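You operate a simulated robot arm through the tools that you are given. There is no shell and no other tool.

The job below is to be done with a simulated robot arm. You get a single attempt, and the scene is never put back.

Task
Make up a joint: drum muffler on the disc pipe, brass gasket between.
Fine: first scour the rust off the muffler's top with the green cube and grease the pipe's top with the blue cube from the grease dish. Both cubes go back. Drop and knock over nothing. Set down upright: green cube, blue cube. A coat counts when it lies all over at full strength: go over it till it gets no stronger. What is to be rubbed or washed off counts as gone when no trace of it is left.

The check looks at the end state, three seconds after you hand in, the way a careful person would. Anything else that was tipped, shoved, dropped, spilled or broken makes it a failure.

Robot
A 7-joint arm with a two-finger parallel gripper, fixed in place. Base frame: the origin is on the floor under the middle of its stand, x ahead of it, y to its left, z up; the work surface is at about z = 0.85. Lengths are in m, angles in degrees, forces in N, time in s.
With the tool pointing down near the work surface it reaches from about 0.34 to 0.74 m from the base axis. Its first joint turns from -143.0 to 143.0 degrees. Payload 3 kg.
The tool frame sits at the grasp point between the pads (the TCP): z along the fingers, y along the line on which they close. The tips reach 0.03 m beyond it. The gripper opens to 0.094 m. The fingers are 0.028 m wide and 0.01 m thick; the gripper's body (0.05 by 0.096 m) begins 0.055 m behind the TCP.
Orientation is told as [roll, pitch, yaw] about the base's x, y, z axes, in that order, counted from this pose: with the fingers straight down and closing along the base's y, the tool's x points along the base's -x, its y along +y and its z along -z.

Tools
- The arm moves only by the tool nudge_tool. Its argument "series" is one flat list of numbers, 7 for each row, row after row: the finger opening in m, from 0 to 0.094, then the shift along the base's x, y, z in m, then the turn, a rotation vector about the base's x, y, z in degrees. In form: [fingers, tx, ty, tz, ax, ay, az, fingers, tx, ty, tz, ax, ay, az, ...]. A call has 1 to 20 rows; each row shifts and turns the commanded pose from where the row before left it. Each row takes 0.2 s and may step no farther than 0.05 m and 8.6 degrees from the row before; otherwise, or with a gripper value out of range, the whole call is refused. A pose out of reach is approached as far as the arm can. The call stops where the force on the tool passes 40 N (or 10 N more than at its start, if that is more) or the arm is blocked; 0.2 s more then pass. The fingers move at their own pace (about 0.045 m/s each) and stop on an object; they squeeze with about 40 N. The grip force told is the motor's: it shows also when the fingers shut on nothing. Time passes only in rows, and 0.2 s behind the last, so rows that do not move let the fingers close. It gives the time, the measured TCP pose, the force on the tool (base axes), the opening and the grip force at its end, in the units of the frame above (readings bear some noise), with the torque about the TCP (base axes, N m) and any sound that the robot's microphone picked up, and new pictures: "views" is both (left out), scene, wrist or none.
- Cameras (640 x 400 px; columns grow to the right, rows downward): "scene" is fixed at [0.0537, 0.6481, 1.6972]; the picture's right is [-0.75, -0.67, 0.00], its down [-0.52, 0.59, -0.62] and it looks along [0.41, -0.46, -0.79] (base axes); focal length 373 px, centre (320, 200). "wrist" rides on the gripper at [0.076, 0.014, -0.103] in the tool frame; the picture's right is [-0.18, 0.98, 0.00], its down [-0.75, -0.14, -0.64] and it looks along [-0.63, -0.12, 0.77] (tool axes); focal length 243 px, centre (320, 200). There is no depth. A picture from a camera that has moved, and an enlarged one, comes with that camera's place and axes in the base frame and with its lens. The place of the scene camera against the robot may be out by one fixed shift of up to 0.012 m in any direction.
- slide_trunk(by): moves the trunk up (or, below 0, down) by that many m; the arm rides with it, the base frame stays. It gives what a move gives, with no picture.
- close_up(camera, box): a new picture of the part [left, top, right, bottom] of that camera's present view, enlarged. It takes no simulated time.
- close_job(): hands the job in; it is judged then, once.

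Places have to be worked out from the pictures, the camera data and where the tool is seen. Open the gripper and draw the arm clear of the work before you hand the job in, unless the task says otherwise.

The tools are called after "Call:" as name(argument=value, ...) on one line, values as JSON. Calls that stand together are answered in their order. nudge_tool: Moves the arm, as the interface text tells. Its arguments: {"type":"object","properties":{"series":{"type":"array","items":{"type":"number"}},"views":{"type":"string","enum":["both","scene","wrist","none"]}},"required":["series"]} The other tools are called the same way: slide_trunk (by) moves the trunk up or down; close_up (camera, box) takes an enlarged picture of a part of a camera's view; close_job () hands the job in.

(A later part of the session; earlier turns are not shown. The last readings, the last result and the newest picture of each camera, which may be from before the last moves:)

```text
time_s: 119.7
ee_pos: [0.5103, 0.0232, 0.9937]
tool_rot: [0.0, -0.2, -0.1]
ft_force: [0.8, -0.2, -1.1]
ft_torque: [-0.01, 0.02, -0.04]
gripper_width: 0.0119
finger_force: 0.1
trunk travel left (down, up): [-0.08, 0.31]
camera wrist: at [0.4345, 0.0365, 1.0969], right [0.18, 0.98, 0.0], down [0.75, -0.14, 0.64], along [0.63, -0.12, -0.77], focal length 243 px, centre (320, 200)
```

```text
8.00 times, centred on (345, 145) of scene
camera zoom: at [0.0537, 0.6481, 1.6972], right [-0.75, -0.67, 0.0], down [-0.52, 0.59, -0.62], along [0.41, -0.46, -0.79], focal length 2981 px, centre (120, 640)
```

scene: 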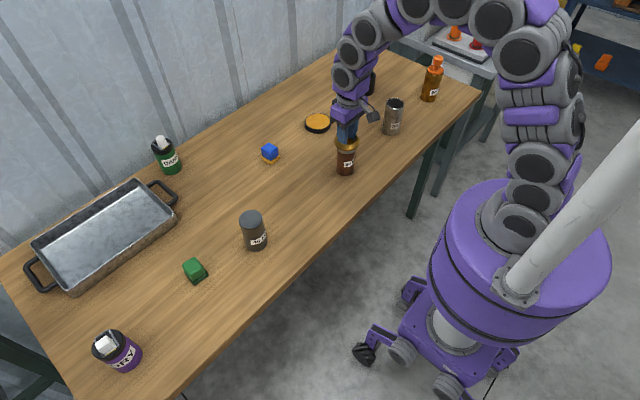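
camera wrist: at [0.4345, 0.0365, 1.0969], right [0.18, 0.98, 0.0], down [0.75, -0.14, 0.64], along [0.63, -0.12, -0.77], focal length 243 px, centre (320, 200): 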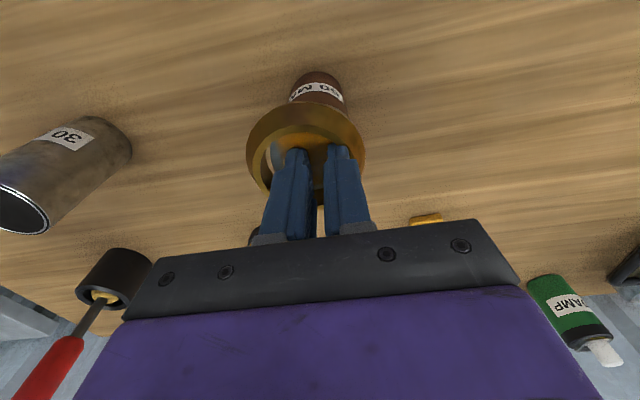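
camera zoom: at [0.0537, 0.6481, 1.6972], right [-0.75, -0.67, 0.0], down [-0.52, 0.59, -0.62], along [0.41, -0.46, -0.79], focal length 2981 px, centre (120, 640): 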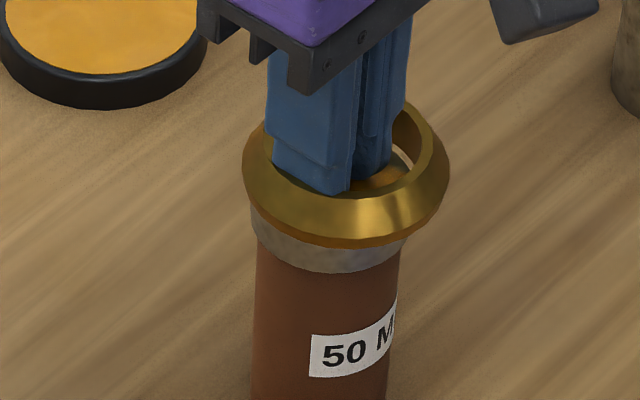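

Releasing kicked the ring about 8 mm toward -y (it's resting against the +y finger), still sitting on the disc. I'll recentre it by spreading the fingers again very slowly, stopping just short of a firm grip so no force is stored.

Call:
nudge_tool(series=[0.014, 0, 0, 0, 0, 0, 0, 0.016, 0, 0, 0, 0, 0, 0, 0.018, 0, 0, 0, 0, 0, 0, 0.02, 0, 0, 0, 0, 0, 0, 0.0215, 0, 0, 0, 0, 0, 0, 0.023, 0, 0, 0, 0, 0, 0, 0.024, 0, 0, 0, 0, 0, 0, 0.025, 0, 0, 0, 0, 0, 0, 0.0255, 0, 0, 0, 0, 0, 0, 0.026, 0, 0, 0, 0, 0, 0], views="wrist")

Call:
close_up(camera="wrist", box=[240, 60, 400, 210])

Call:
close_up(camera="scene", box=[320, 120, 370, 170])

```text
time_s: 121.9
ee_pos: [0.5103, 0.0229, 0.9944]
tool_rot: [0.0, -0.1, -0.1]
ft_force: [0.3, 0.0, -0.3]
ft_torque: [-0.02, -0.03, -0.01]
gripper_width: 0.0262
finger_force: 0.1
trunk travel left (down, up): [-0.08, 0.31]
camera wrist: at [0.4346, 0.0366, 1.097], right [0.18, 0.98, 0.0], down [0.75, -0.14, 0.64], along [0.63, -0.12, -0.77], focal length 243 px, centre (320, 200)
```

wrist: 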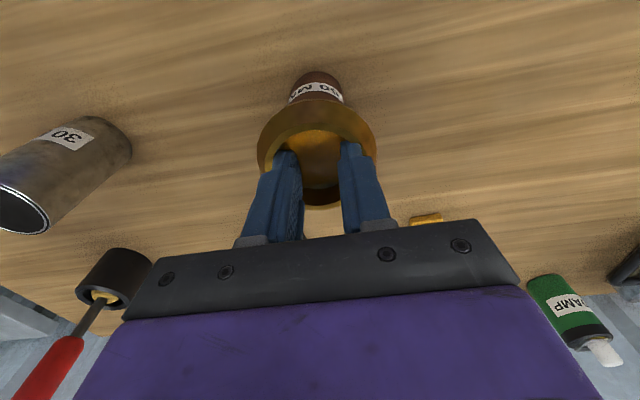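

```text
2.67 times, centred on (320, 135) of wrist
camera zoom: at [0.4346, 0.0366, 1.097], right [0.18, 0.98, 0.0], down [0.75, -0.14, 0.64], along [0.63, -0.12, -0.77], focal length 647 px, centre (320, 373)
```

zoom: 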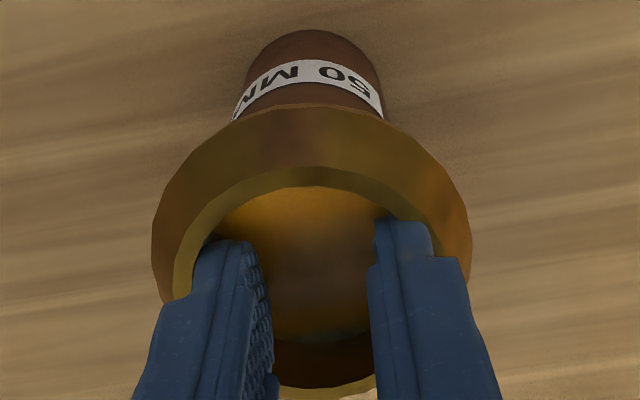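

```text
8.00 times, centred on (345, 145) of scene
camera zoom: at [0.0537, 0.6481, 1.6972], right [-0.75, -0.67, 0.0], down [-0.52, 0.59, -0.62], along [0.41, -0.46, -0.79], focal length 2981 px, centre (120, 640)
```

zoom: 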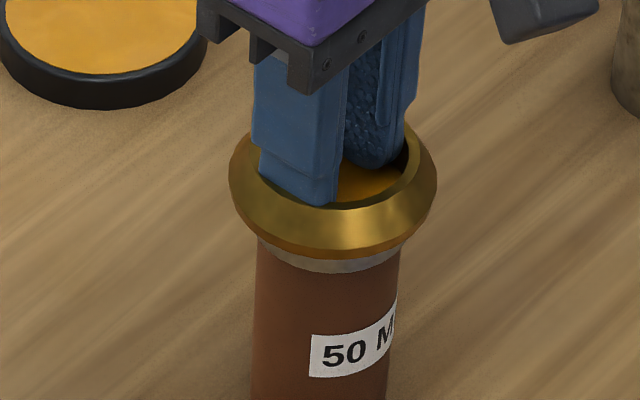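

The ring is back on centre (within about 0.5 mm of before) with no grip force stored. Now I'll retract the fingers slowly.

Call:
nudge_tool(series=[0.0255, 0, 0, 0, 0, 0, 0, 0.025, 0, 0, 0, 0, 0, 0, 0.024, 0, 0, 0, 0, 0, 0, 0.023, 0, 0, 0, 0, 0, 0, 0.022, 0, 0, 0, 0, 0, 0, 0.021, 0, 0, 0, 0, 0, 0], views="wrist")

Call:
close_up(camera="wrist", box=[240, 60, 400, 210])

```text
time_s: 123.3
ee_pos: [0.5098, 0.0234, 0.9935]
tool_rot: [0.0, 0.0, 0.0]
ft_force: [-0.7, -0.5, 0.6]
ft_torque: [0.01, -0.05, -0.01]
gripper_width: 0.0209
finger_force: 0.1
trunk travel left (down, up): [-0.08, 0.31]
camera wrist: at [0.4346, 0.0366, 1.097], right [0.18, 0.98, 0.0], down [0.75, -0.14, 0.64], along [0.63, -0.12, -0.77], focal length 243 px, centre (320, 200)
```

wrist: 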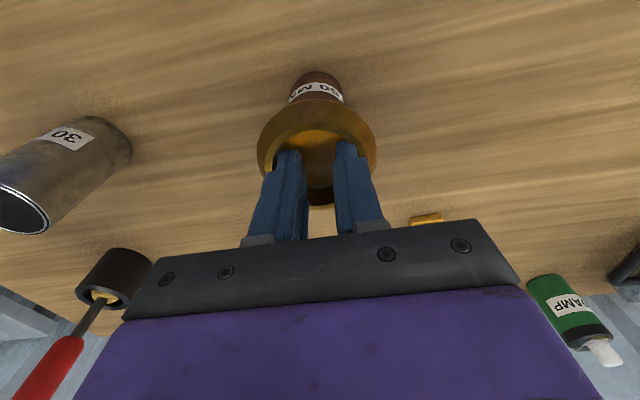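

```text
2.67 times, centred on (320, 135) of wrist
camera zoom: at [0.4346, 0.0366, 1.097], right [0.18, 0.98, 0.0], down [0.75, -0.14, 0.64], along [0.63, -0.12, -0.77], focal length 647 px, centre (320, 373)
```

zoom: 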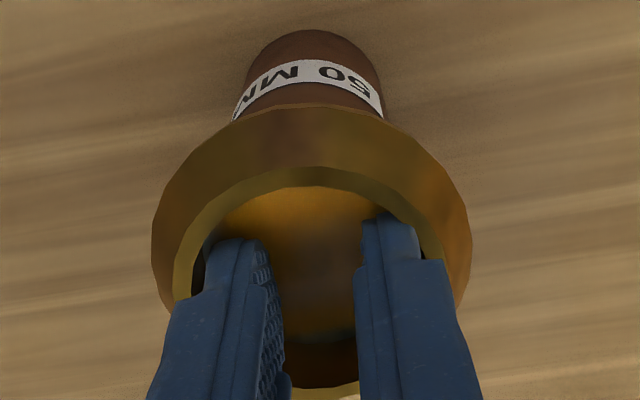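

The ring stays put with the fingers clear of it. I'll retract them further and rise straight out.

Call:
nudge_tool(series=[0.018, 0, 0, 0, 0, 0, 0, 0.014, 0, 0, 0, 0, 0, 0, 0.01, 0, 0, 0, 0, 0, 0, 0.01, 0, 0, 0.005, 0, 0, 0, 0.01, 0, 0, 0.015, 0, 0, 0, 0.01, 0, 0, 0.03, 0, 0, 0, 0.01, 0, 0, 0.04, 0, 0, 0, 0.01, 0, 0, 0, 0, 0, 0], views="both")

Call:
close_up(camera="wrist", box=[240, 40, 400, 150])

Call:
close_up(camera="scene", box=[320, 120, 370, 170])

```text
time_s: 125.1
ee_pos: [0.5093, 0.0234, 1.0836]
tool_rot: [0.0, -0.2, 0.0]
ft_force: [0.1, -0.5, 0.2]
ft_torque: [-0.04, -0.01, -0.03]
gripper_width: 0.01
finger_force: 0.0
trunk travel left (down, up): [-0.08, 0.31]
camera wrist: at [0.434, 0.0364, 1.1869], right [0.18, 0.98, 0.0], down [0.75, -0.14, 0.64], along [0.63, -0.12, -0.77], focal length 243 px, centre (320, 200)
```

scene: 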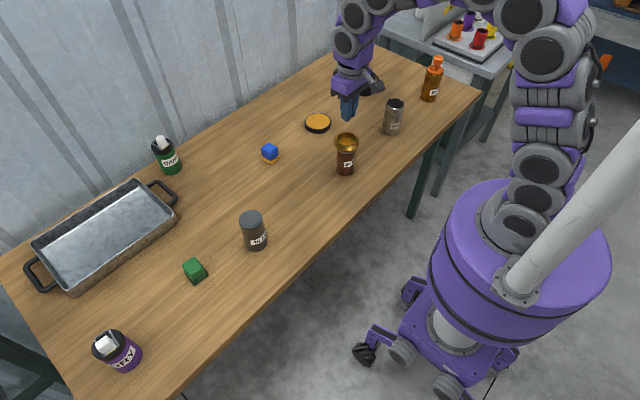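
wrist: 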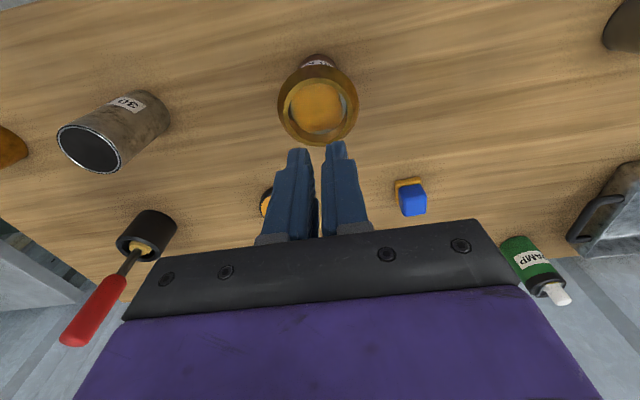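

```text
3.64 times, centred on (320, 95) of wrist
camera zoom: at [0.434, 0.0364, 1.1869], right [0.18, 0.98, 0.0], down [0.75, -0.14, 0.64], along [0.63, -0.12, -0.77], focal length 882 px, centre (320, 582)
```

zoom: 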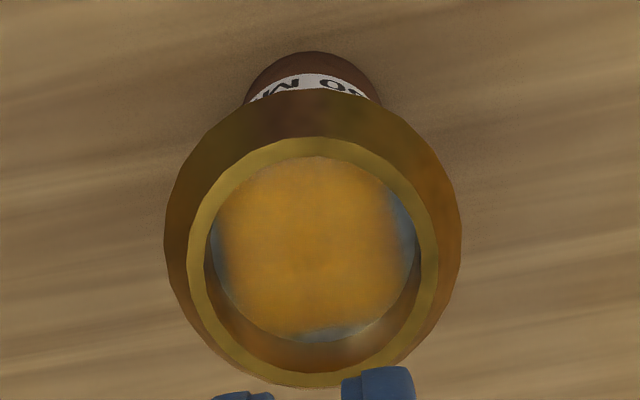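

```text
8.00 times, centred on (345, 145) of scene
camera zoom: at [0.0537, 0.6481, 1.6972], right [-0.75, -0.67, 0.0], down [-0.52, 0.59, -0.62], along [0.41, -0.46, -0.79], focal length 2981 px, centre (120, 640)
```

zoom: 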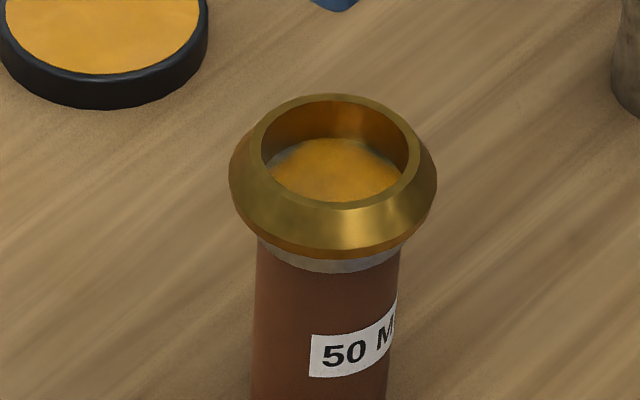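

The gasket sits flat and concentric on the greased disc. Now I'll go to the muffler, opening the fingers on the way, and stop above it to measure.

Call:
nudge_tool(series=[0.01, 0, 0.044, 0, 0, 0, 0, 0.03, 0, 0.044, 0, 0, 0, 0, 0.094, 0, 0.044, 0, 0, 0, 0, 0.094, 0.001, 0.044, 0, 0, 0, 0, 0.094, 0.001, 0.044, 0, 0, 0, 0, 0.094, 0.001, 0.044, 0, 0, 0, 0, 0.094, 0.002, 0.044, 0, 0, 0, 0, 0.094, 0.001, 0.045, 0, 0, 0, 0, 0.094, 0, 0, 0, 0, 0, 0], views="both")

Call:
close_up(camera="wrist", box=[250, 20, 390, 140])

```text
time_s: 127.1
ee_pos: [0.5152, 0.3766, 1.083]
tool_rot: [0.1, -0.1, -0.1]
ft_force: [-0.2, 0.6, 0.3]
ft_torque: [-0.01, 0.02, -0.03]
gripper_width: 0.094
finger_force: 0.1
trunk travel left (down, up): [-0.08, 0.31]
camera wrist: at [0.4402, 0.3898, 1.1871], right [0.18, 0.98, 0.0], down [0.75, -0.14, 0.64], along [0.63, -0.12, -0.77], focal length 243 px, centre (320, 200)
```

scene: 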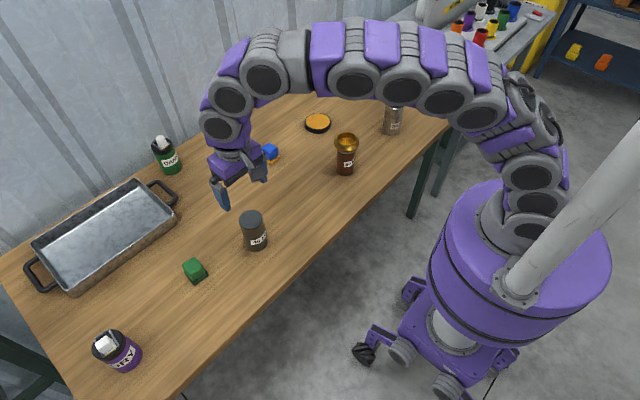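
wrist: 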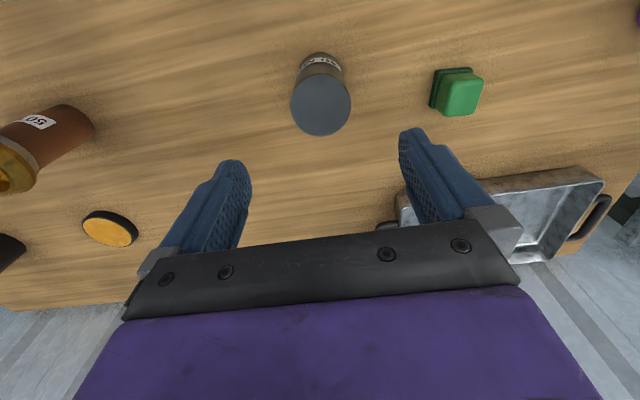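

```text
3.33 times, centred on (320, 80) of wrist
camera zoom: at [0.4402, 0.3898, 1.1871], right [0.18, 0.98, 0.0], down [0.75, -0.14, 0.64], along [0.63, -0.12, -0.77], focal length 809 px, centre (320, 600)
```

zoom: 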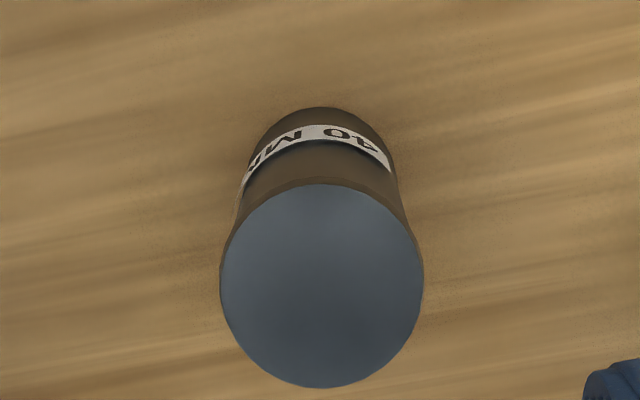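

The muffler top is centred almost exactly under the TCP (0.5165, 0.3756). I'll descend with the fingers straddling it to TCP z of about 0.925.

Call:
nudge_tool(series=[0.094, 0, 0, -0.045, 0, 0, 0, 0.094, 0, 0, -0.045, 0, 0, 0, 0.094, 0, 0, -0.04, 0, 0, 0, 0.094, 0, 0, -0.028, 0, 0, 0, 0.094, 0, 0, 0, 0, 0, 0], views="both")

Call:
close_up(camera="wrist", box=[220, 40, 420, 220])

```text
time_s: 128.3
ee_pos: [0.5158, 0.3749, 0.9256]
tool_rot: [0.1, -0.1, -0.1]
ft_force: [-0.5, 0.0, 0.0]
ft_torque: [0.01, 0.0, -0.01]
gripper_width: 0.094
finger_force: 0.1
trunk travel left (down, up): [-0.08, 0.31]
camera wrist: at [0.4408, 0.389, 1.0292], right [0.18, 0.98, 0.0], down [0.75, -0.14, 0.64], along [0.63, -0.12, -0.77], focal length 243 px, centre (320, 200)
```

scene: 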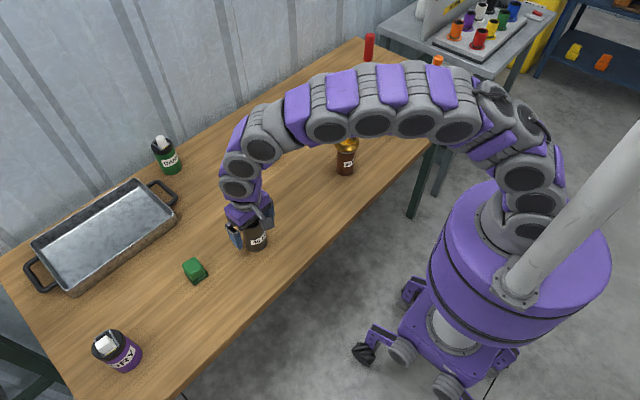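
wrist: 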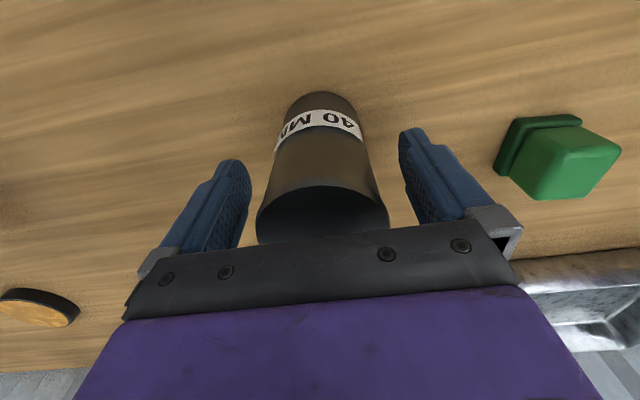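

```text
2.22 times, centred on (320, 130) of wrist
camera zoom: at [0.4408, 0.389, 1.0292], right [0.18, 0.98, 0.0], down [0.75, -0.14, 0.64], along [0.63, -0.12, -0.77], focal length 539 px, centre (320, 356)
```

zoom: 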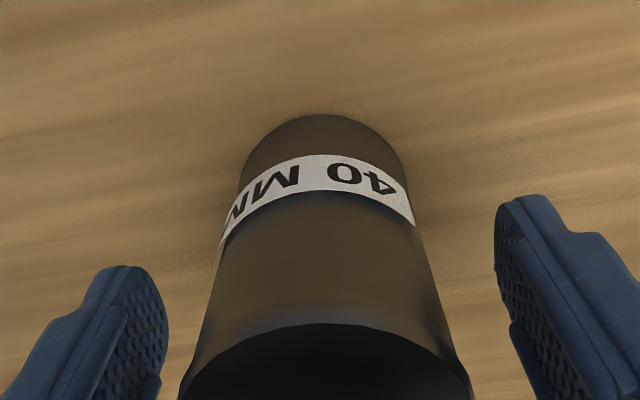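

The drum is centred between the fingers. I'll close on it.

Call:
nudge_tool(series=[0.075, 0, 0, 0, 0, 0, 0, 0.062, 0, 0, 0, 0, 0, 0, 0.058, 0, 0, 0, 0, 0, 0, 0.055, 0, 0, 0, 0, 0, 0, 0.04, 0, 0, 0, 0, 0, 0, 0.03, 0, 0, 0, 0, 0, 0, 0.03, 0, 0, 0, 0, 0, 0], views="both")

Call:
close_up(camera="wrist", box=[220, 40, 420, 220])

```text
time_s: 129.9
ee_pos: [0.517, 0.375, 0.9258]
tool_rot: [0.0, -0.1, 0.0]
ft_force: [0.6, 0.3, -0.2]
ft_torque: [0.01, 0.03, -0.01]
gripper_width: 0.0575
finger_force: 40.0
trunk travel left (down, up): [-0.08, 0.31]
camera wrist: at [0.4409, 0.3892, 1.0291], right [0.18, 0.98, 0.0], down [0.75, -0.14, 0.64], along [0.63, -0.12, -0.77], focal length 243 px, centre (320, 200)
```

scene: 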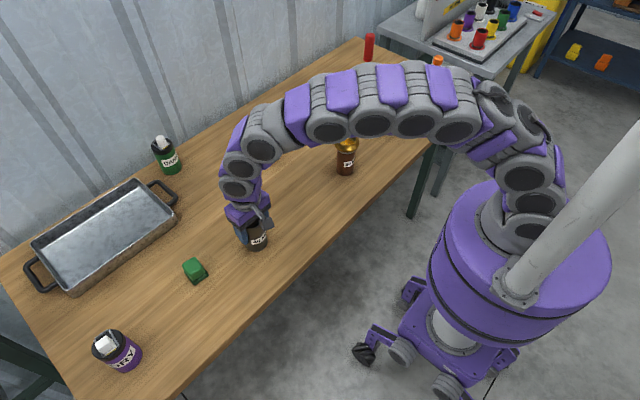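
wrist: 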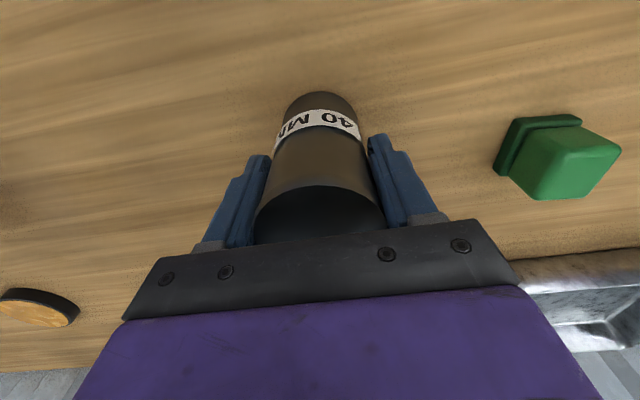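

```text
2.22 times, centred on (320, 130) of wrist
camera zoom: at [0.4409, 0.3892, 1.0291], right [0.18, 0.98, 0.0], down [0.75, -0.14, 0.64], along [0.63, -0.12, -0.77], focal length 539 px, centre (320, 356)
```

zoom: 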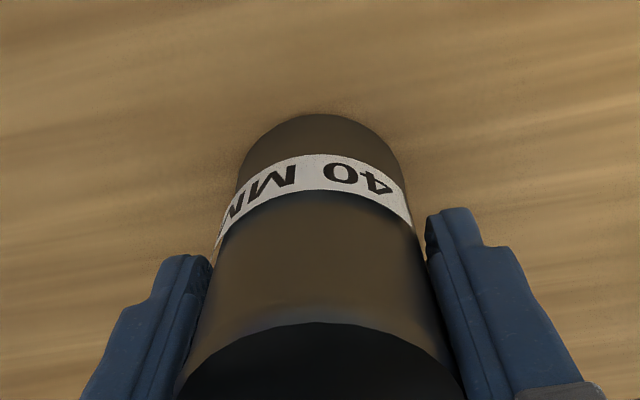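

Gripped at 0.0575 with full force. I'll lift it straight up, gently at first.

Call:
nudge_tool(series=[0.03, 0, 0, 0.005, 0, 0, 0, 0.03, 0, 0, 0.02, 0, 0, 0, 0.03, 0, 0, 0.04, 0, 0, 0, 0.03, 0, 0, 0.045, 0, 0, 0, 0.03, 0, 0, 0.045, 0, 0, 0, 0.03, 0, 0, 0.02, 0, 0, 0, 0.03, 0, 0, 0, 0, 0, 0], views="both")

```text
time_s: 131.5
ee_pos: [0.515, 0.3777, 1.1019]
tool_rot: [-0.1, -0.2, 0.0]
ft_force: [-0.2, 0.2, -1.4]
ft_torque: [0.01, 0.01, 0.0]
gripper_width: 0.0575
finger_force: 39.8
trunk travel left (down, up): [-0.08, 0.31]
camera wrist: at [0.4397, 0.3908, 1.2044], right [0.18, 0.98, 0.0], down [0.75, -0.14, 0.64], along [0.63, -0.12, -0.77], focal length 243 px, centre (320, 200)
```

scene: 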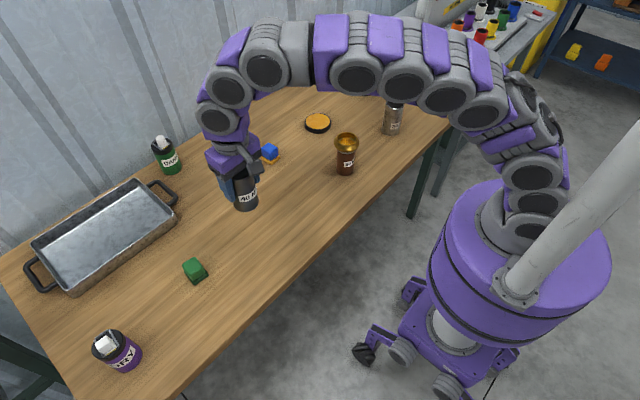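
wrist: 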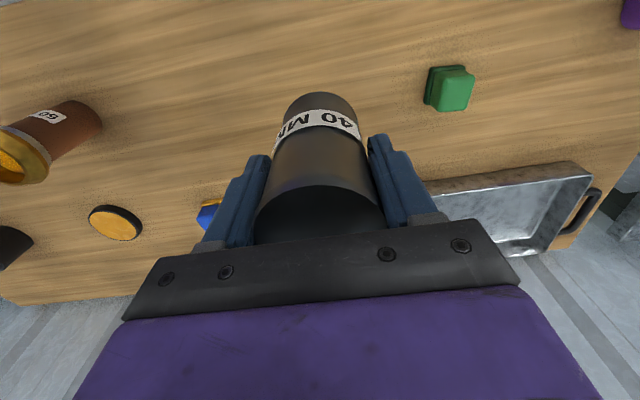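

The muffler hangs upright, bottom at about z = 1.025. I'll carry it over the pipe and gasket at this height.

Call:
nudge_tool(series=[0.03, -0.001, -0.0445, 0, 0, 0, 0, 0.03, -0.001, -0.0445, 0, 0, 0, 0, 0.03, -0.001, -0.0445, 0, 0, 0, 0, 0.03, -0.001, -0.0445, 0, 0, 0, 0, 0.03, -0.001, -0.0445, 0, 0, 0, 0, 0.03, -0.001, -0.0445, 0, 0, 0, 0, 0.03, -0.001, -0.0445, 0, 0, 0, 0, 0.03, -0.0005, -0.0445, 0, 0, 0, 0, 0.03, 0, 0, 0, 0, 0, 0, 0.03, 0, 0, 0, 0, 0, 0], views="both")

Call:
close_up(camera="wrist", box=[240, 40, 400, 160])

Call:
close_up(camera="scene", box=[310, 90, 390, 180])

```text
time_s: 133.7
ee_pos: [0.5079, 0.0207, 1.0991]
tool_rot: [0.1, 0.0, 0.0]
ft_force: [-0.1, -0.5, -1.6]
ft_torque: [-0.01, -0.01, -0.01]
gripper_width: 0.058
finger_force: 39.7
trunk travel left (down, up): [-0.08, 0.31]
camera wrist: at [0.4319, 0.0339, 1.2035], right [0.18, 0.98, 0.0], down [0.75, -0.14, 0.64], along [0.63, -0.12, -0.77], focal length 243 px, centre (320, 200)
```

scene: 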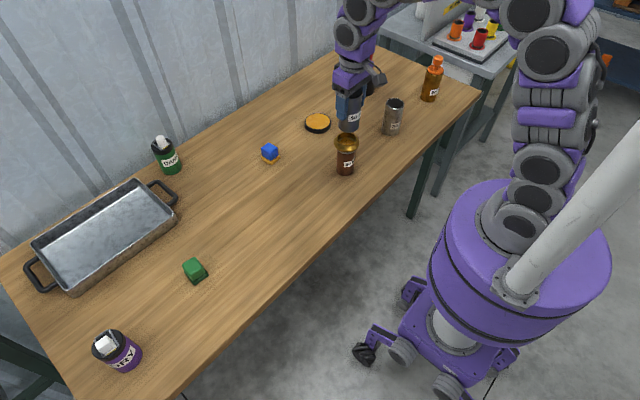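
wrist: 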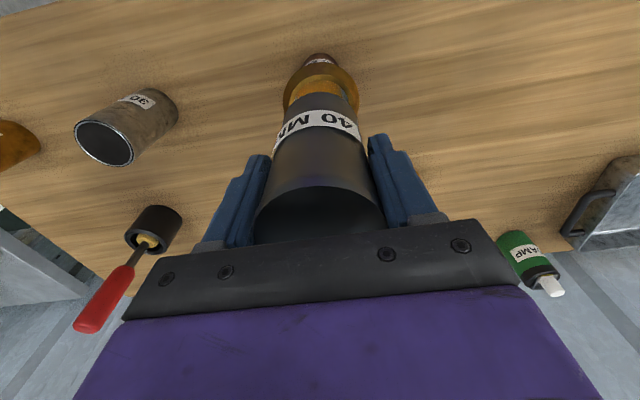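

```text
3.33 times, centred on (320, 100) of wrist
camera zoom: at [0.4319, 0.0339, 1.2035], right [0.18, 0.98, 0.0], down [0.75, -0.14, 0.64], along [0.63, -0.12, -0.77], focal length 809 px, centre (320, 533)
```

zoom: 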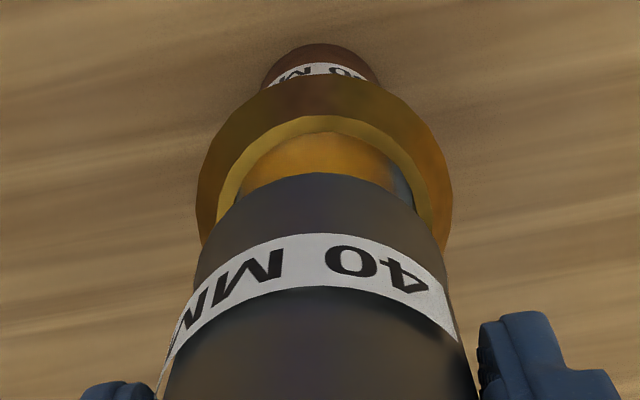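

```text
4.44 times, centred on (350, 135) of scene
camera zoom: at [0.0537, 0.6481, 1.6972], right [-0.75, -0.67, 0.0], down [-0.52, 0.59, -0.62], along [0.41, -0.46, -0.79], focal length 1656 px, centre (187, 489)
```

zoom: 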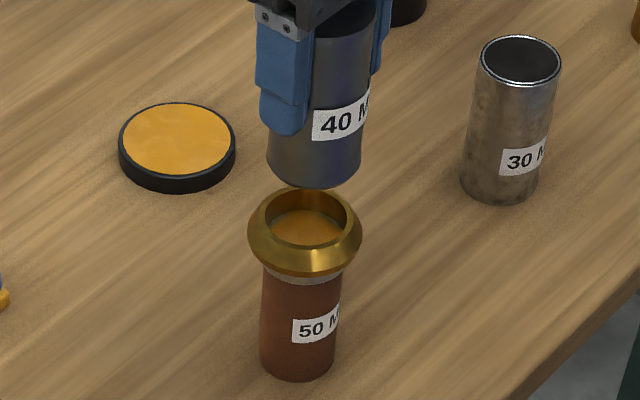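

Both are well visible. I'll lower until the muffler's bottom is about 1 cm above the gasket and re-measure.

Call:
nudge_tool(series=[0.03, 0, 0, -0.015, 0, 0, 0, 0.03, 0, 0, -0.015, 0, 0, 0, 0.03, 0, 0, -0.005, 0, 0, 0, 0.03, 0, 0, 0, 0, 0, 0], views="both")

Call:
close_up(camera="wrist", box=[260, 60, 380, 150])

Call:
close_up(camera="scene", box=[320, 115, 370, 165])

```text
time_s: 134.7
ee_pos: [0.509, 0.0193, 1.0661]
tool_rot: [0.1, -0.1, 0.1]
ft_force: [-0.2, -0.5, -0.8]
ft_torque: [0.01, 0.0, -0.01]
gripper_width: 0.0574
finger_force: 40.0
trunk travel left (down, up): [-0.08, 0.31]
camera wrist: at [0.4328, 0.0333, 1.1693], right [0.18, 0.98, 0.0], down [0.75, -0.14, 0.64], along [0.63, -0.12, -0.77], focal length 243 px, centre (320, 200)
```

scene: 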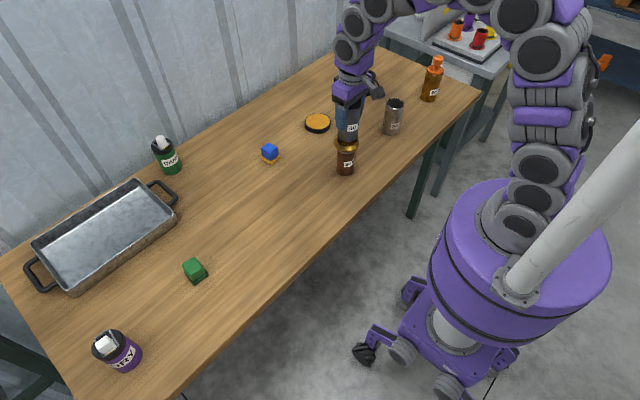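
wrist: 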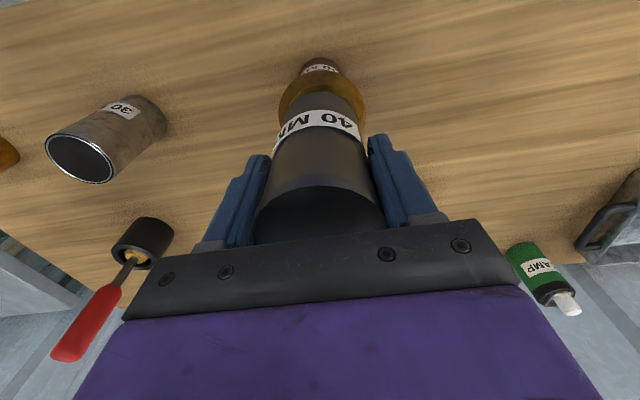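

```text
4.44 times, centred on (320, 105) of wrist
camera zoom: at [0.4328, 0.0333, 1.1693], right [0.18, 0.98, 0.0], down [0.75, -0.14, 0.64], along [0.63, -0.12, -0.77], focal length 1078 px, centre (320, 622)
```

zoom: 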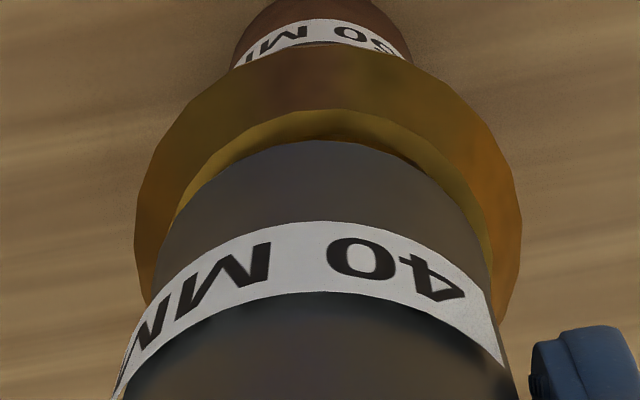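

```text
8.00 times, centred on (345, 140) of scene
camera zoom: at [0.0537, 0.6481, 1.6972], right [-0.75, -0.67, 0.0], down [-0.52, 0.59, -0.62], along [0.41, -0.46, -0.79], focal length 2981 px, centre (120, 680)
```

zoom: 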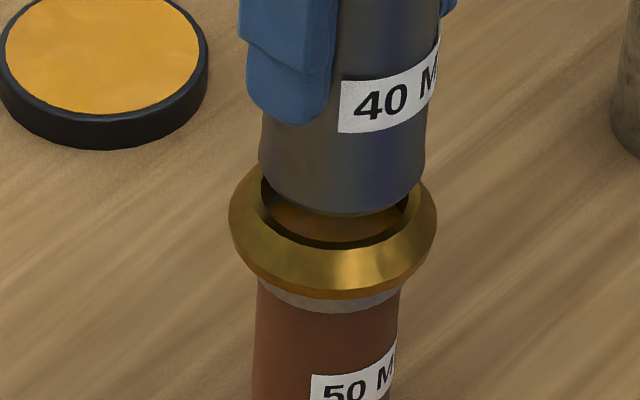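

Measured together, the muffler sits about 1.7 mm toward -y of the gasket; x agrees within half a millimetre. I'll shift +1.7 mm in y, lower 6 mm, and re-check.

Call:
nudge_tool(series=[0.03, 0.0002, 0.0017, 0, 0, 0, 0, 0.03, 0, 0, -0.004, 0, 0, 0, 0.03, 0, 0, -0.002, 0, 0, 0, 0.03, 0, 0, 0, 0, 0, 0], views="both")

Call:
close_up(camera="wrist", box=[260, 60, 380, 150])

Call:
close_up(camera="scene", box=[320, 115, 370, 165])

```text
time_s: 135.7
ee_pos: [0.5081, 0.0218, 1.0603]
tool_rot: [0.0, -0.2, 0.0]
ft_force: [0.2, 0.3, -1.3]
ft_torque: [0.0, -0.03, 0.0]
gripper_width: 0.0577
finger_force: 40.3
trunk travel left (down, up): [-0.08, 0.31]
camera wrist: at [0.4334, 0.0354, 1.1634], right [0.18, 0.98, 0.0], down [0.75, -0.14, 0.64], along [0.63, -0.12, -0.77], focal length 243 px, centre (320, 200)
```

scene: 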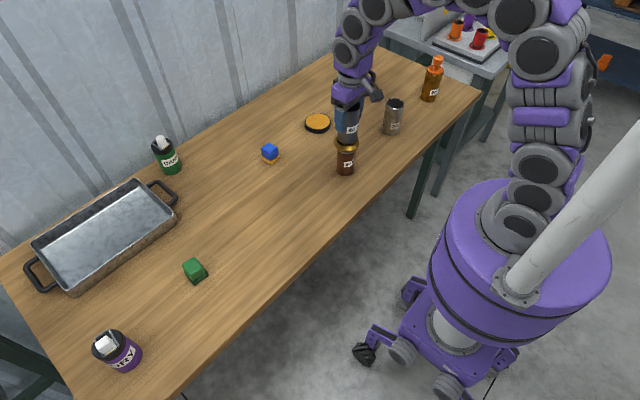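
wrist: 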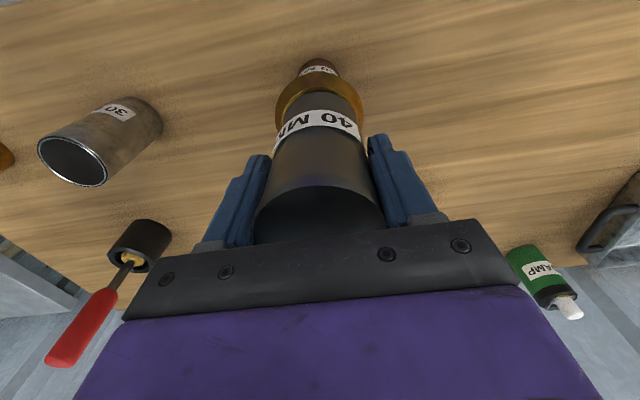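

```text
4.44 times, centred on (320, 105) of wrist
camera zoom: at [0.4334, 0.0354, 1.1634], right [0.18, 0.98, 0.0], down [0.75, -0.14, 0.64], along [0.63, -0.12, -0.77], focal length 1078 px, centre (320, 622)
```

zoom: 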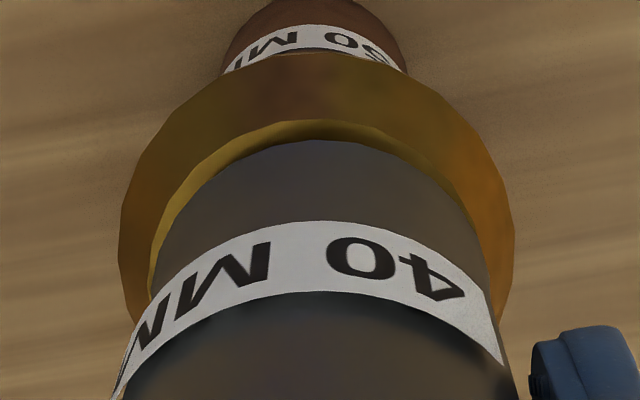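

```text
8.00 times, centred on (345, 140) of scene
camera zoom: at [0.0537, 0.6481, 1.6972], right [-0.75, -0.67, 0.0], down [-0.52, 0.59, -0.62], along [0.41, -0.46, -0.79], focal length 2981 px, centre (120, 680)
```

zoom: 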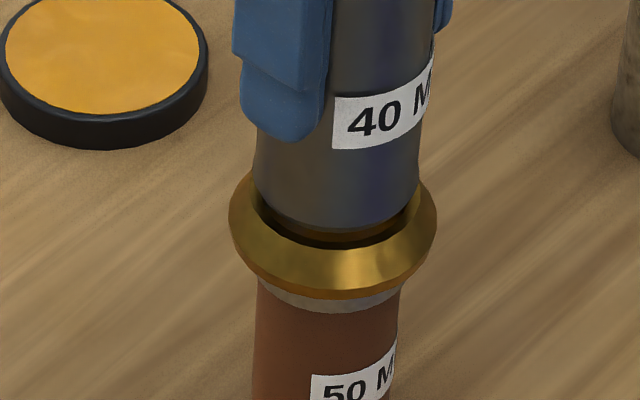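

Within about half a millimetre in every estimate. I'll lower slowly to contact.

Call:
nudge_tool(series=[0.03, 0, -0.0002, -0.002, 0, 0, 0, 0.03, 0, 0, 0, 0, 0, 0], views="none")

Call:
nudge_tool(series=[0.03, 0, 0, -0.001, 0, 0, 0, 0.03, 0, 0, 0, 0, 0, 0], views="none")

Call:
nudge_tool(series=[0.03, 0, 0, -0.001, 0, 0, 0, 0.03, 0, 0, 0, 0, 0, 0], views="wrist")

Call:
close_up(camera="scene", box=[320, 115, 370, 165])

```text
time_s: 136.3
ee_pos: [0.5081, 0.021, 1.0586]
tool_rot: [0.0, 0.0, 0.0]
ft_force: [0.4, 0.3, -1.6]
ft_torque: [0.0, 0.01, 0.0]
gripper_width: 0.0575
finger_force: 39.9
trunk travel left (down, up): [-0.08, 0.31]
```

```text
time_s: 136.9
ee_pos: [0.509, 0.021, 1.0574]
tool_rot: [-0.1, -0.1, 0.1]
ft_force: [0.1, -0.1, -1.5]
ft_torque: [0.0, 0.01, 0.0]
gripper_width: 0.0578
finger_force: 40.3
trunk travel left (down, up): [-0.08, 0.31]
```

```text
time_s: 137.5
ee_pos: [0.5078, 0.0203, 1.0551]
tool_rot: [0.0, -0.1, 0.0]
ft_force: [-0.2, -0.4, -1.7]
ft_torque: [0.01, 0.04, -0.01]
gripper_width: 0.0576
finger_force: 39.5
trunk travel left (down, up): [-0.08, 0.31]
camera wrist: at [0.4331, 0.0349, 1.159], right [0.18, 0.98, 0.0], down [0.75, -0.14, 0.64], along [0.63, -0.12, -0.77], focal length 243 px, centre (320, 200)
```

wrist: 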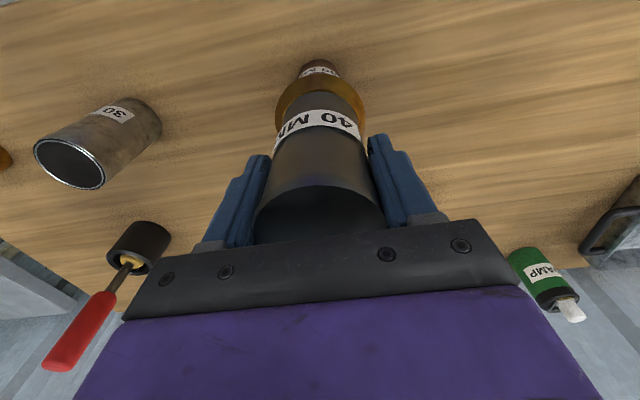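

```text
8.00 times, centred on (345, 140) of scene
camera zoom: at [0.0537, 0.6481, 1.6972], right [-0.75, -0.67, 0.0], down [-0.52, 0.59, -0.62], along [0.41, -0.46, -0.79], focal length 2981 px, centre (120, 680)
```

zoom: 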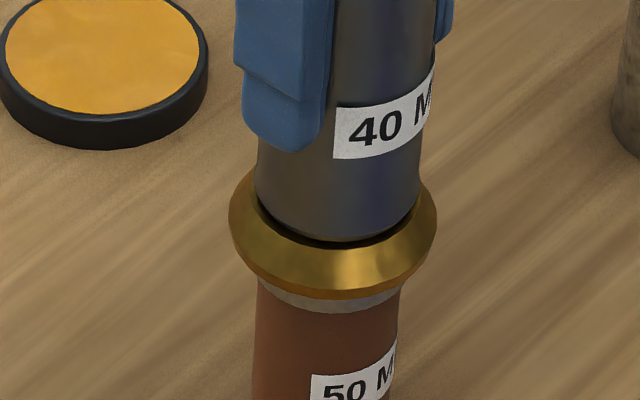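

Only a thin dark gap remains and still no contact. I'll continue in 0.8 mm steps.

Call:
nudge_tool(series=[0.03, 0, 0, -0.0008, 0, 0, 0, 0.03, 0, 0, 0, 0, 0, 0], views="none")

Call:
nudge_tool(series=[0.03, 0, 0, -0.0008, 0, 0, 0, 0.03, 0, 0, 0, 0, 0, 0], views="none")

Call:
close_up(camera="scene", box=[320, 115, 370, 165])

```text
time_s: 138.1
ee_pos: [0.5081, 0.0209, 1.0554]
tool_rot: [0.0, -0.2, 0.0]
ft_force: [-0.3, -0.1, -1.3]
ft_torque: [0.02, -0.01, 0.02]
gripper_width: 0.0576
finger_force: 40.2
trunk travel left (down, up): [-0.08, 0.31]
```

```text
time_s: 138.7
ee_pos: [0.509, 0.0212, 1.0528]
tool_rot: [0.0, -0.1, 0.0]
ft_force: [0.3, 0.7, -1.2]
ft_torque: [-0.01, -0.04, -0.01]
gripper_width: 0.0578
finger_force: 40.6
trunk travel left (down, up): [-0.08, 0.31]
```

```text
8.00 times, centred on (345, 140) of scene
camera zoom: at [0.0537, 0.6481, 1.6972], right [-0.75, -0.67, 0.0], down [-0.52, 0.59, -0.62], along [0.41, -0.46, -0.79], focal length 2981 px, centre (120, 680)
```

zoom: 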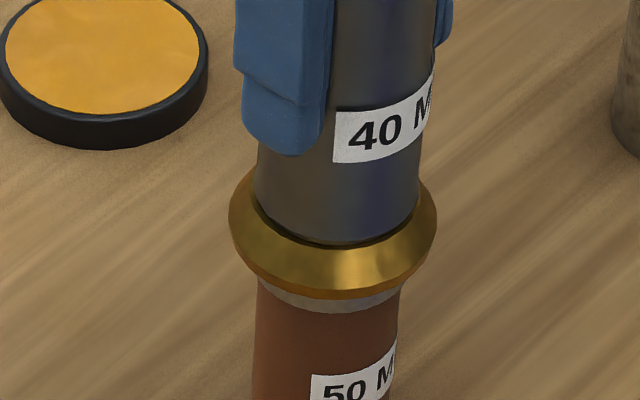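

Call:
nudge_tool(series=[0.03, 0, 0, -0.0008, 0, 0, 0, 0.03, 0, 0, 0, 0, 0, 0], views="none")

Call:
nudge_tool(series=[0.03, 0, 0, -0.0005, 0, 0, 0, 0.03, 0, 0, 0, 0, 0, 0], views="none")

```text
time_s: 139.3
ee_pos: [0.5078, 0.0209, 1.0535]
tool_rot: [0.1, -0.1, -0.1]
ft_force: [-0.5, -0.6, 4.5]
ft_torque: [-0.05, 0.14, -0.01]
gripper_width: 0.0578
finger_force: 40.2
trunk travel left (down, up): [-0.08, 0.31]
```

```text
time_s: 139.9
ee_pos: [0.5084, 0.0206, 1.053]
tool_rot: [-0.1, -0.1, 0.0]
ft_force: [0.1, 1.2, 12.6]
ft_torque: [-0.05, 0.23, -0.01]
gripper_width: 0.0577
finger_force: 39.6
trunk travel left (down, up): [-0.08, 0.31]
```

Contact is established (12.6 N). I'll ease back to a light load and check the alignment before releasing.

Call:
nudge_tool(series=[0.03, 0, 0, 0.0004, 0, 0, 0, 0.03, 0, 0, 0, 0, 0, 0], views="both")

Call:
close_up(camera="wrist", box=[260, 60, 380, 150])

Call:
close_up(camera="scene", box=[320, 115, 370, 180])

```text
time_s: 140.5
ee_pos: [0.5089, 0.0214, 1.0541]
tool_rot: [-0.1, -0.1, -0.1]
ft_force: [-0.1, 0.6, 11.3]
ft_torque: [0.05, 0.06, -0.03]
gripper_width: 0.0577
finger_force: 40.5
trunk travel left (down, up): [-0.08, 0.31]
camera wrist: at [0.4328, 0.035, 1.157], right [0.18, 0.98, 0.0], down [0.75, -0.14, 0.64], along [0.63, -0.12, -0.77], focal length 243 px, centre (320, 200)
```

scene: 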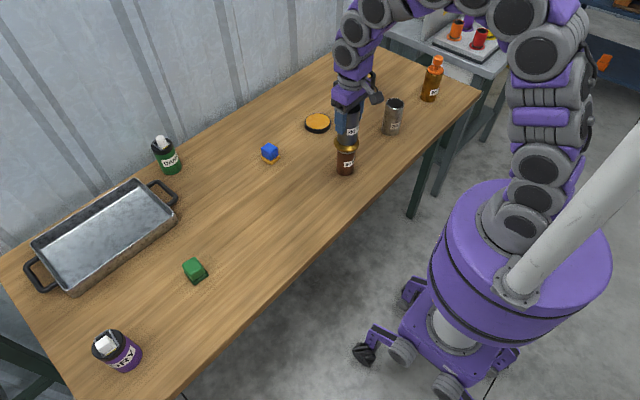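
wrist: 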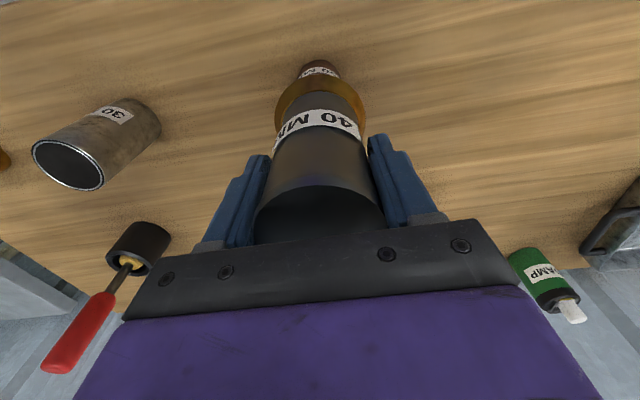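

```text
4.44 times, centred on (320, 105) of wrist
camera zoom: at [0.4328, 0.035, 1.157], right [0.18, 0.98, 0.0], down [0.75, -0.14, 0.64], along [0.63, -0.12, -0.77], focal length 1078 px, centre (320, 622)
```

zoom: 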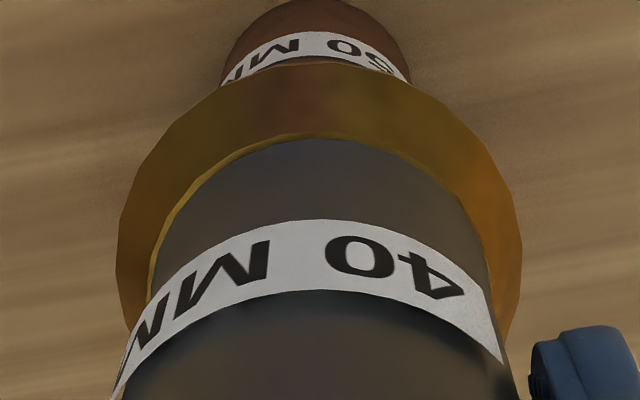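

```text
6.15 times, centred on (345, 148) of scene
camera zoom: at [0.0537, 0.6481, 1.6972], right [-0.75, -0.67, 0.0], down [-0.52, 0.59, -0.62], along [0.41, -0.46, -0.79], focal length 2293 px, centre (166, 523)
```

zoom: 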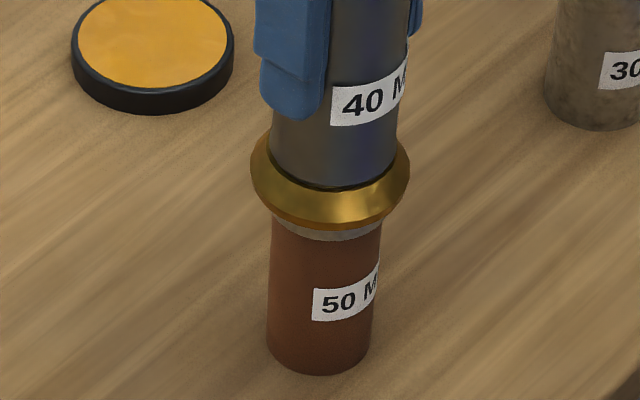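

Alignment looks concentric from both sides. I'll reduce the vertical load a bit, then relax the grip gradually so it doesn't kick, watching the grip force.

Call:
nudge_tool(series=[0.03, 0, 0, 0.0004, 0, 0, 0, 0.05, 0, 0, 0, 0, 0, 0, 0.055, 0, 0, 0, 0, 0, 0, 0.0565, 0, 0, 0, 0, 0, 0], views="none")

```text
time_s: 141.5
ee_pos: [0.5084, 0.0221, 1.0537]
tool_rot: [0.0, -0.2, 0.1]
ft_force: [0.7, -0.3, 8.4]
ft_torque: [-0.05, -0.01, -0.01]
gripper_width: 0.0574
finger_force: 40.2
trunk travel left (down, up): [-0.08, 0.31]
```

Call:
nudge_tool(series=[0.0572, 0, 0, 0.0002, 0, 0, 0, 0.0576, 0, 0, 0, 0, 0, 0, 0.0579, 0, 0, 0, 0, 0, 0], views="none")

```text
time_s: 142.3
ee_pos: [0.509, 0.0207, 1.0537]
tool_rot: [0.0, -0.1, 0.1]
ft_force: [0.0, 0.2, -1.0]
ft_torque: [-0.01, 0.01, 0.0]
gripper_width: 0.0584
finger_force: 0.5
trunk travel left (down, up): [-0.08, 0.31]
```

The grip has relaxed (0.5 N) and the load is off the wrist, so the muffler stands on its own. Let me look before opening further.

Call:
close_up(camera="scene", box=[310, 85, 390, 180])

Call:
close_up(camera="wrist", box=[220, 60, 420, 240])

```text
4.21 times, centred on (350, 132) of scene
camera zoom: at [0.0537, 0.6481, 1.6972], right [-0.75, -0.67, 0.0], down [-0.52, 0.59, -0.62], along [0.41, -0.46, -0.79], focal length 1569 px, centre (194, 484)
```

zoom: 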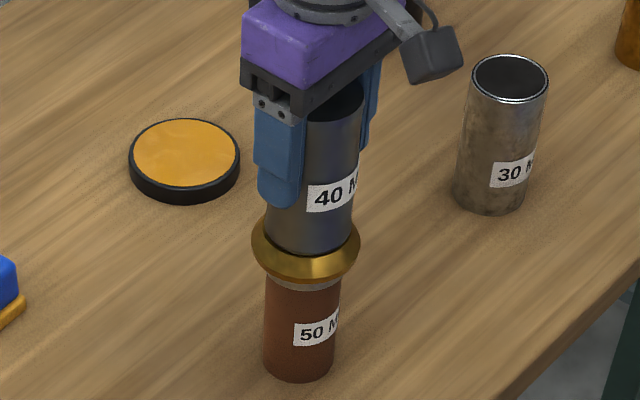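

```text
2.22 times, centred on (320, 150) of wrist
camera zoom: at [0.4332, 0.0348, 1.157], right [0.18, 0.98, 0.0], down [0.75, -0.14, 0.64], along [0.63, -0.12, -0.77], focal length 539 px, centre (320, 311)
```

zoom: 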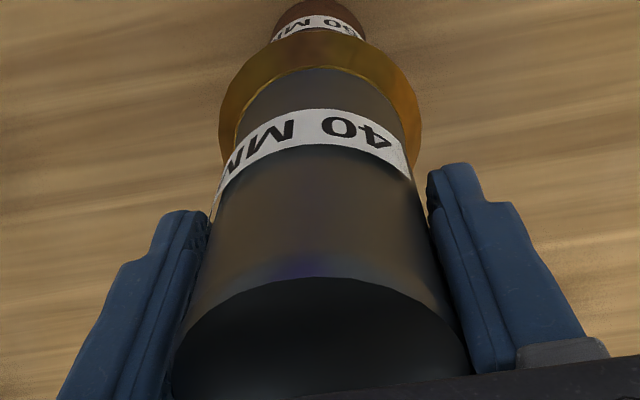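

The stack stands straight. I'll open the fingers slowly the rest of the way.

Call:
nudge_tool(series=[0.059, 0, 0, 0, 0, 0, 0, 0.06, 0, 0, 0, 0, 0, 0, 0.062, 0, 0, 0, 0, 0, 0, 0.066, 0, 0, 0, 0, 0, 0, 0.075, 0, 0, 0, 0, 0, 0, 0.094, 0, 0, 0, 0, 0, 0, 0.094, 0, 0, 0, 0, 0, 0], views="both")

Call:
close_up(camera="wrist", box=[220, 60, 420, 240])

Call:
close_up(camera="scene", box=[310, 85, 390, 180])

```text
time_s: 143.9
ee_pos: [0.5084, 0.0221, 1.0549]
tool_rot: [0.0, -0.1, 0.0]
ft_force: [-0.6, -0.5, 0.6]
ft_torque: [-0.03, 0.0, -0.02]
gripper_width: 0.094
finger_force: 0.0
trunk travel left (down, up): [-0.08, 0.31]
camera wrist: at [0.4332, 0.0349, 1.157], right [0.18, 0.98, 0.0], down [0.75, -0.14, 0.64], along [0.63, -0.12, -0.77], focal length 243 px, centre (320, 200)
```

scene: 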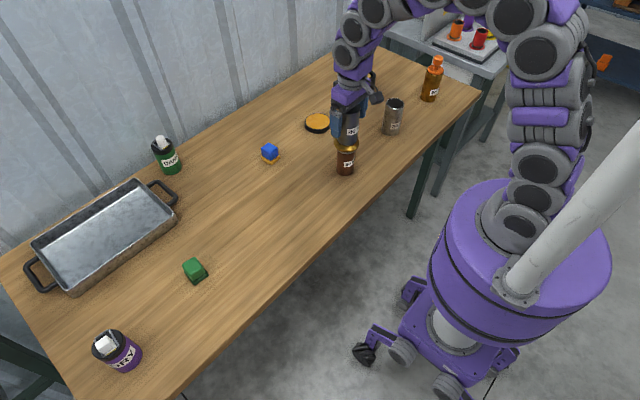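
wrist: 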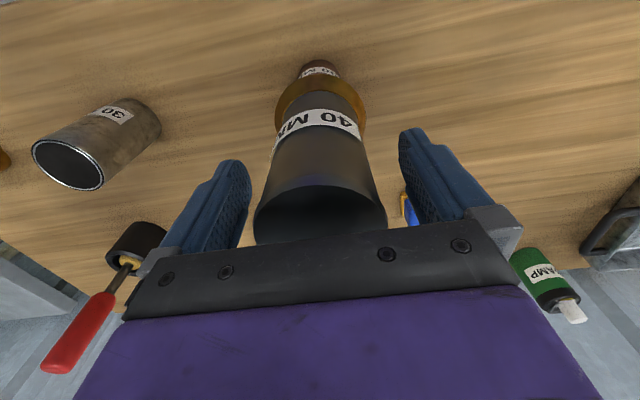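

```text
2.22 times, centred on (320, 150) of wrist
camera zoom: at [0.4332, 0.0349, 1.157], right [0.18, 0.98, 0.0], down [0.75, -0.14, 0.64], along [0.63, -0.12, -0.77], focal length 539 px, centre (320, 311)
```

zoom: 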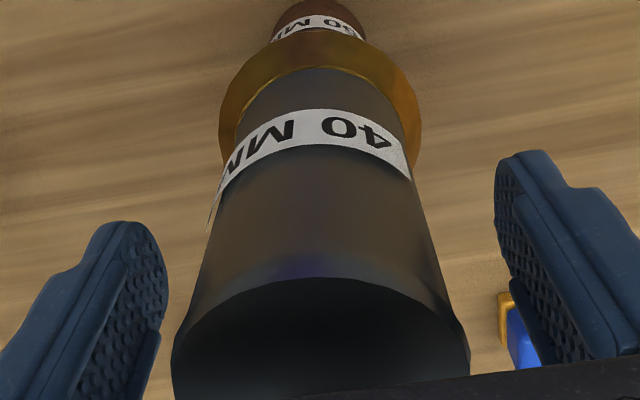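

```text
4.21 times, centred on (350, 132) of scene
camera zoom: at [0.0537, 0.6481, 1.6972], right [-0.75, -0.67, 0.0], down [-0.52, 0.59, -0.62], along [0.41, -0.46, -0.79], focal length 1569 px, centre (194, 484)
```

zoom: 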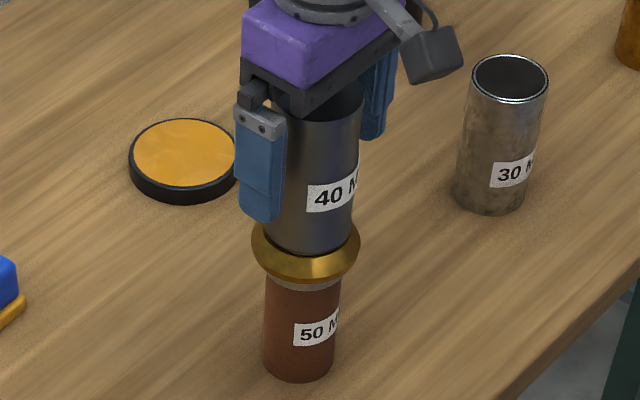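

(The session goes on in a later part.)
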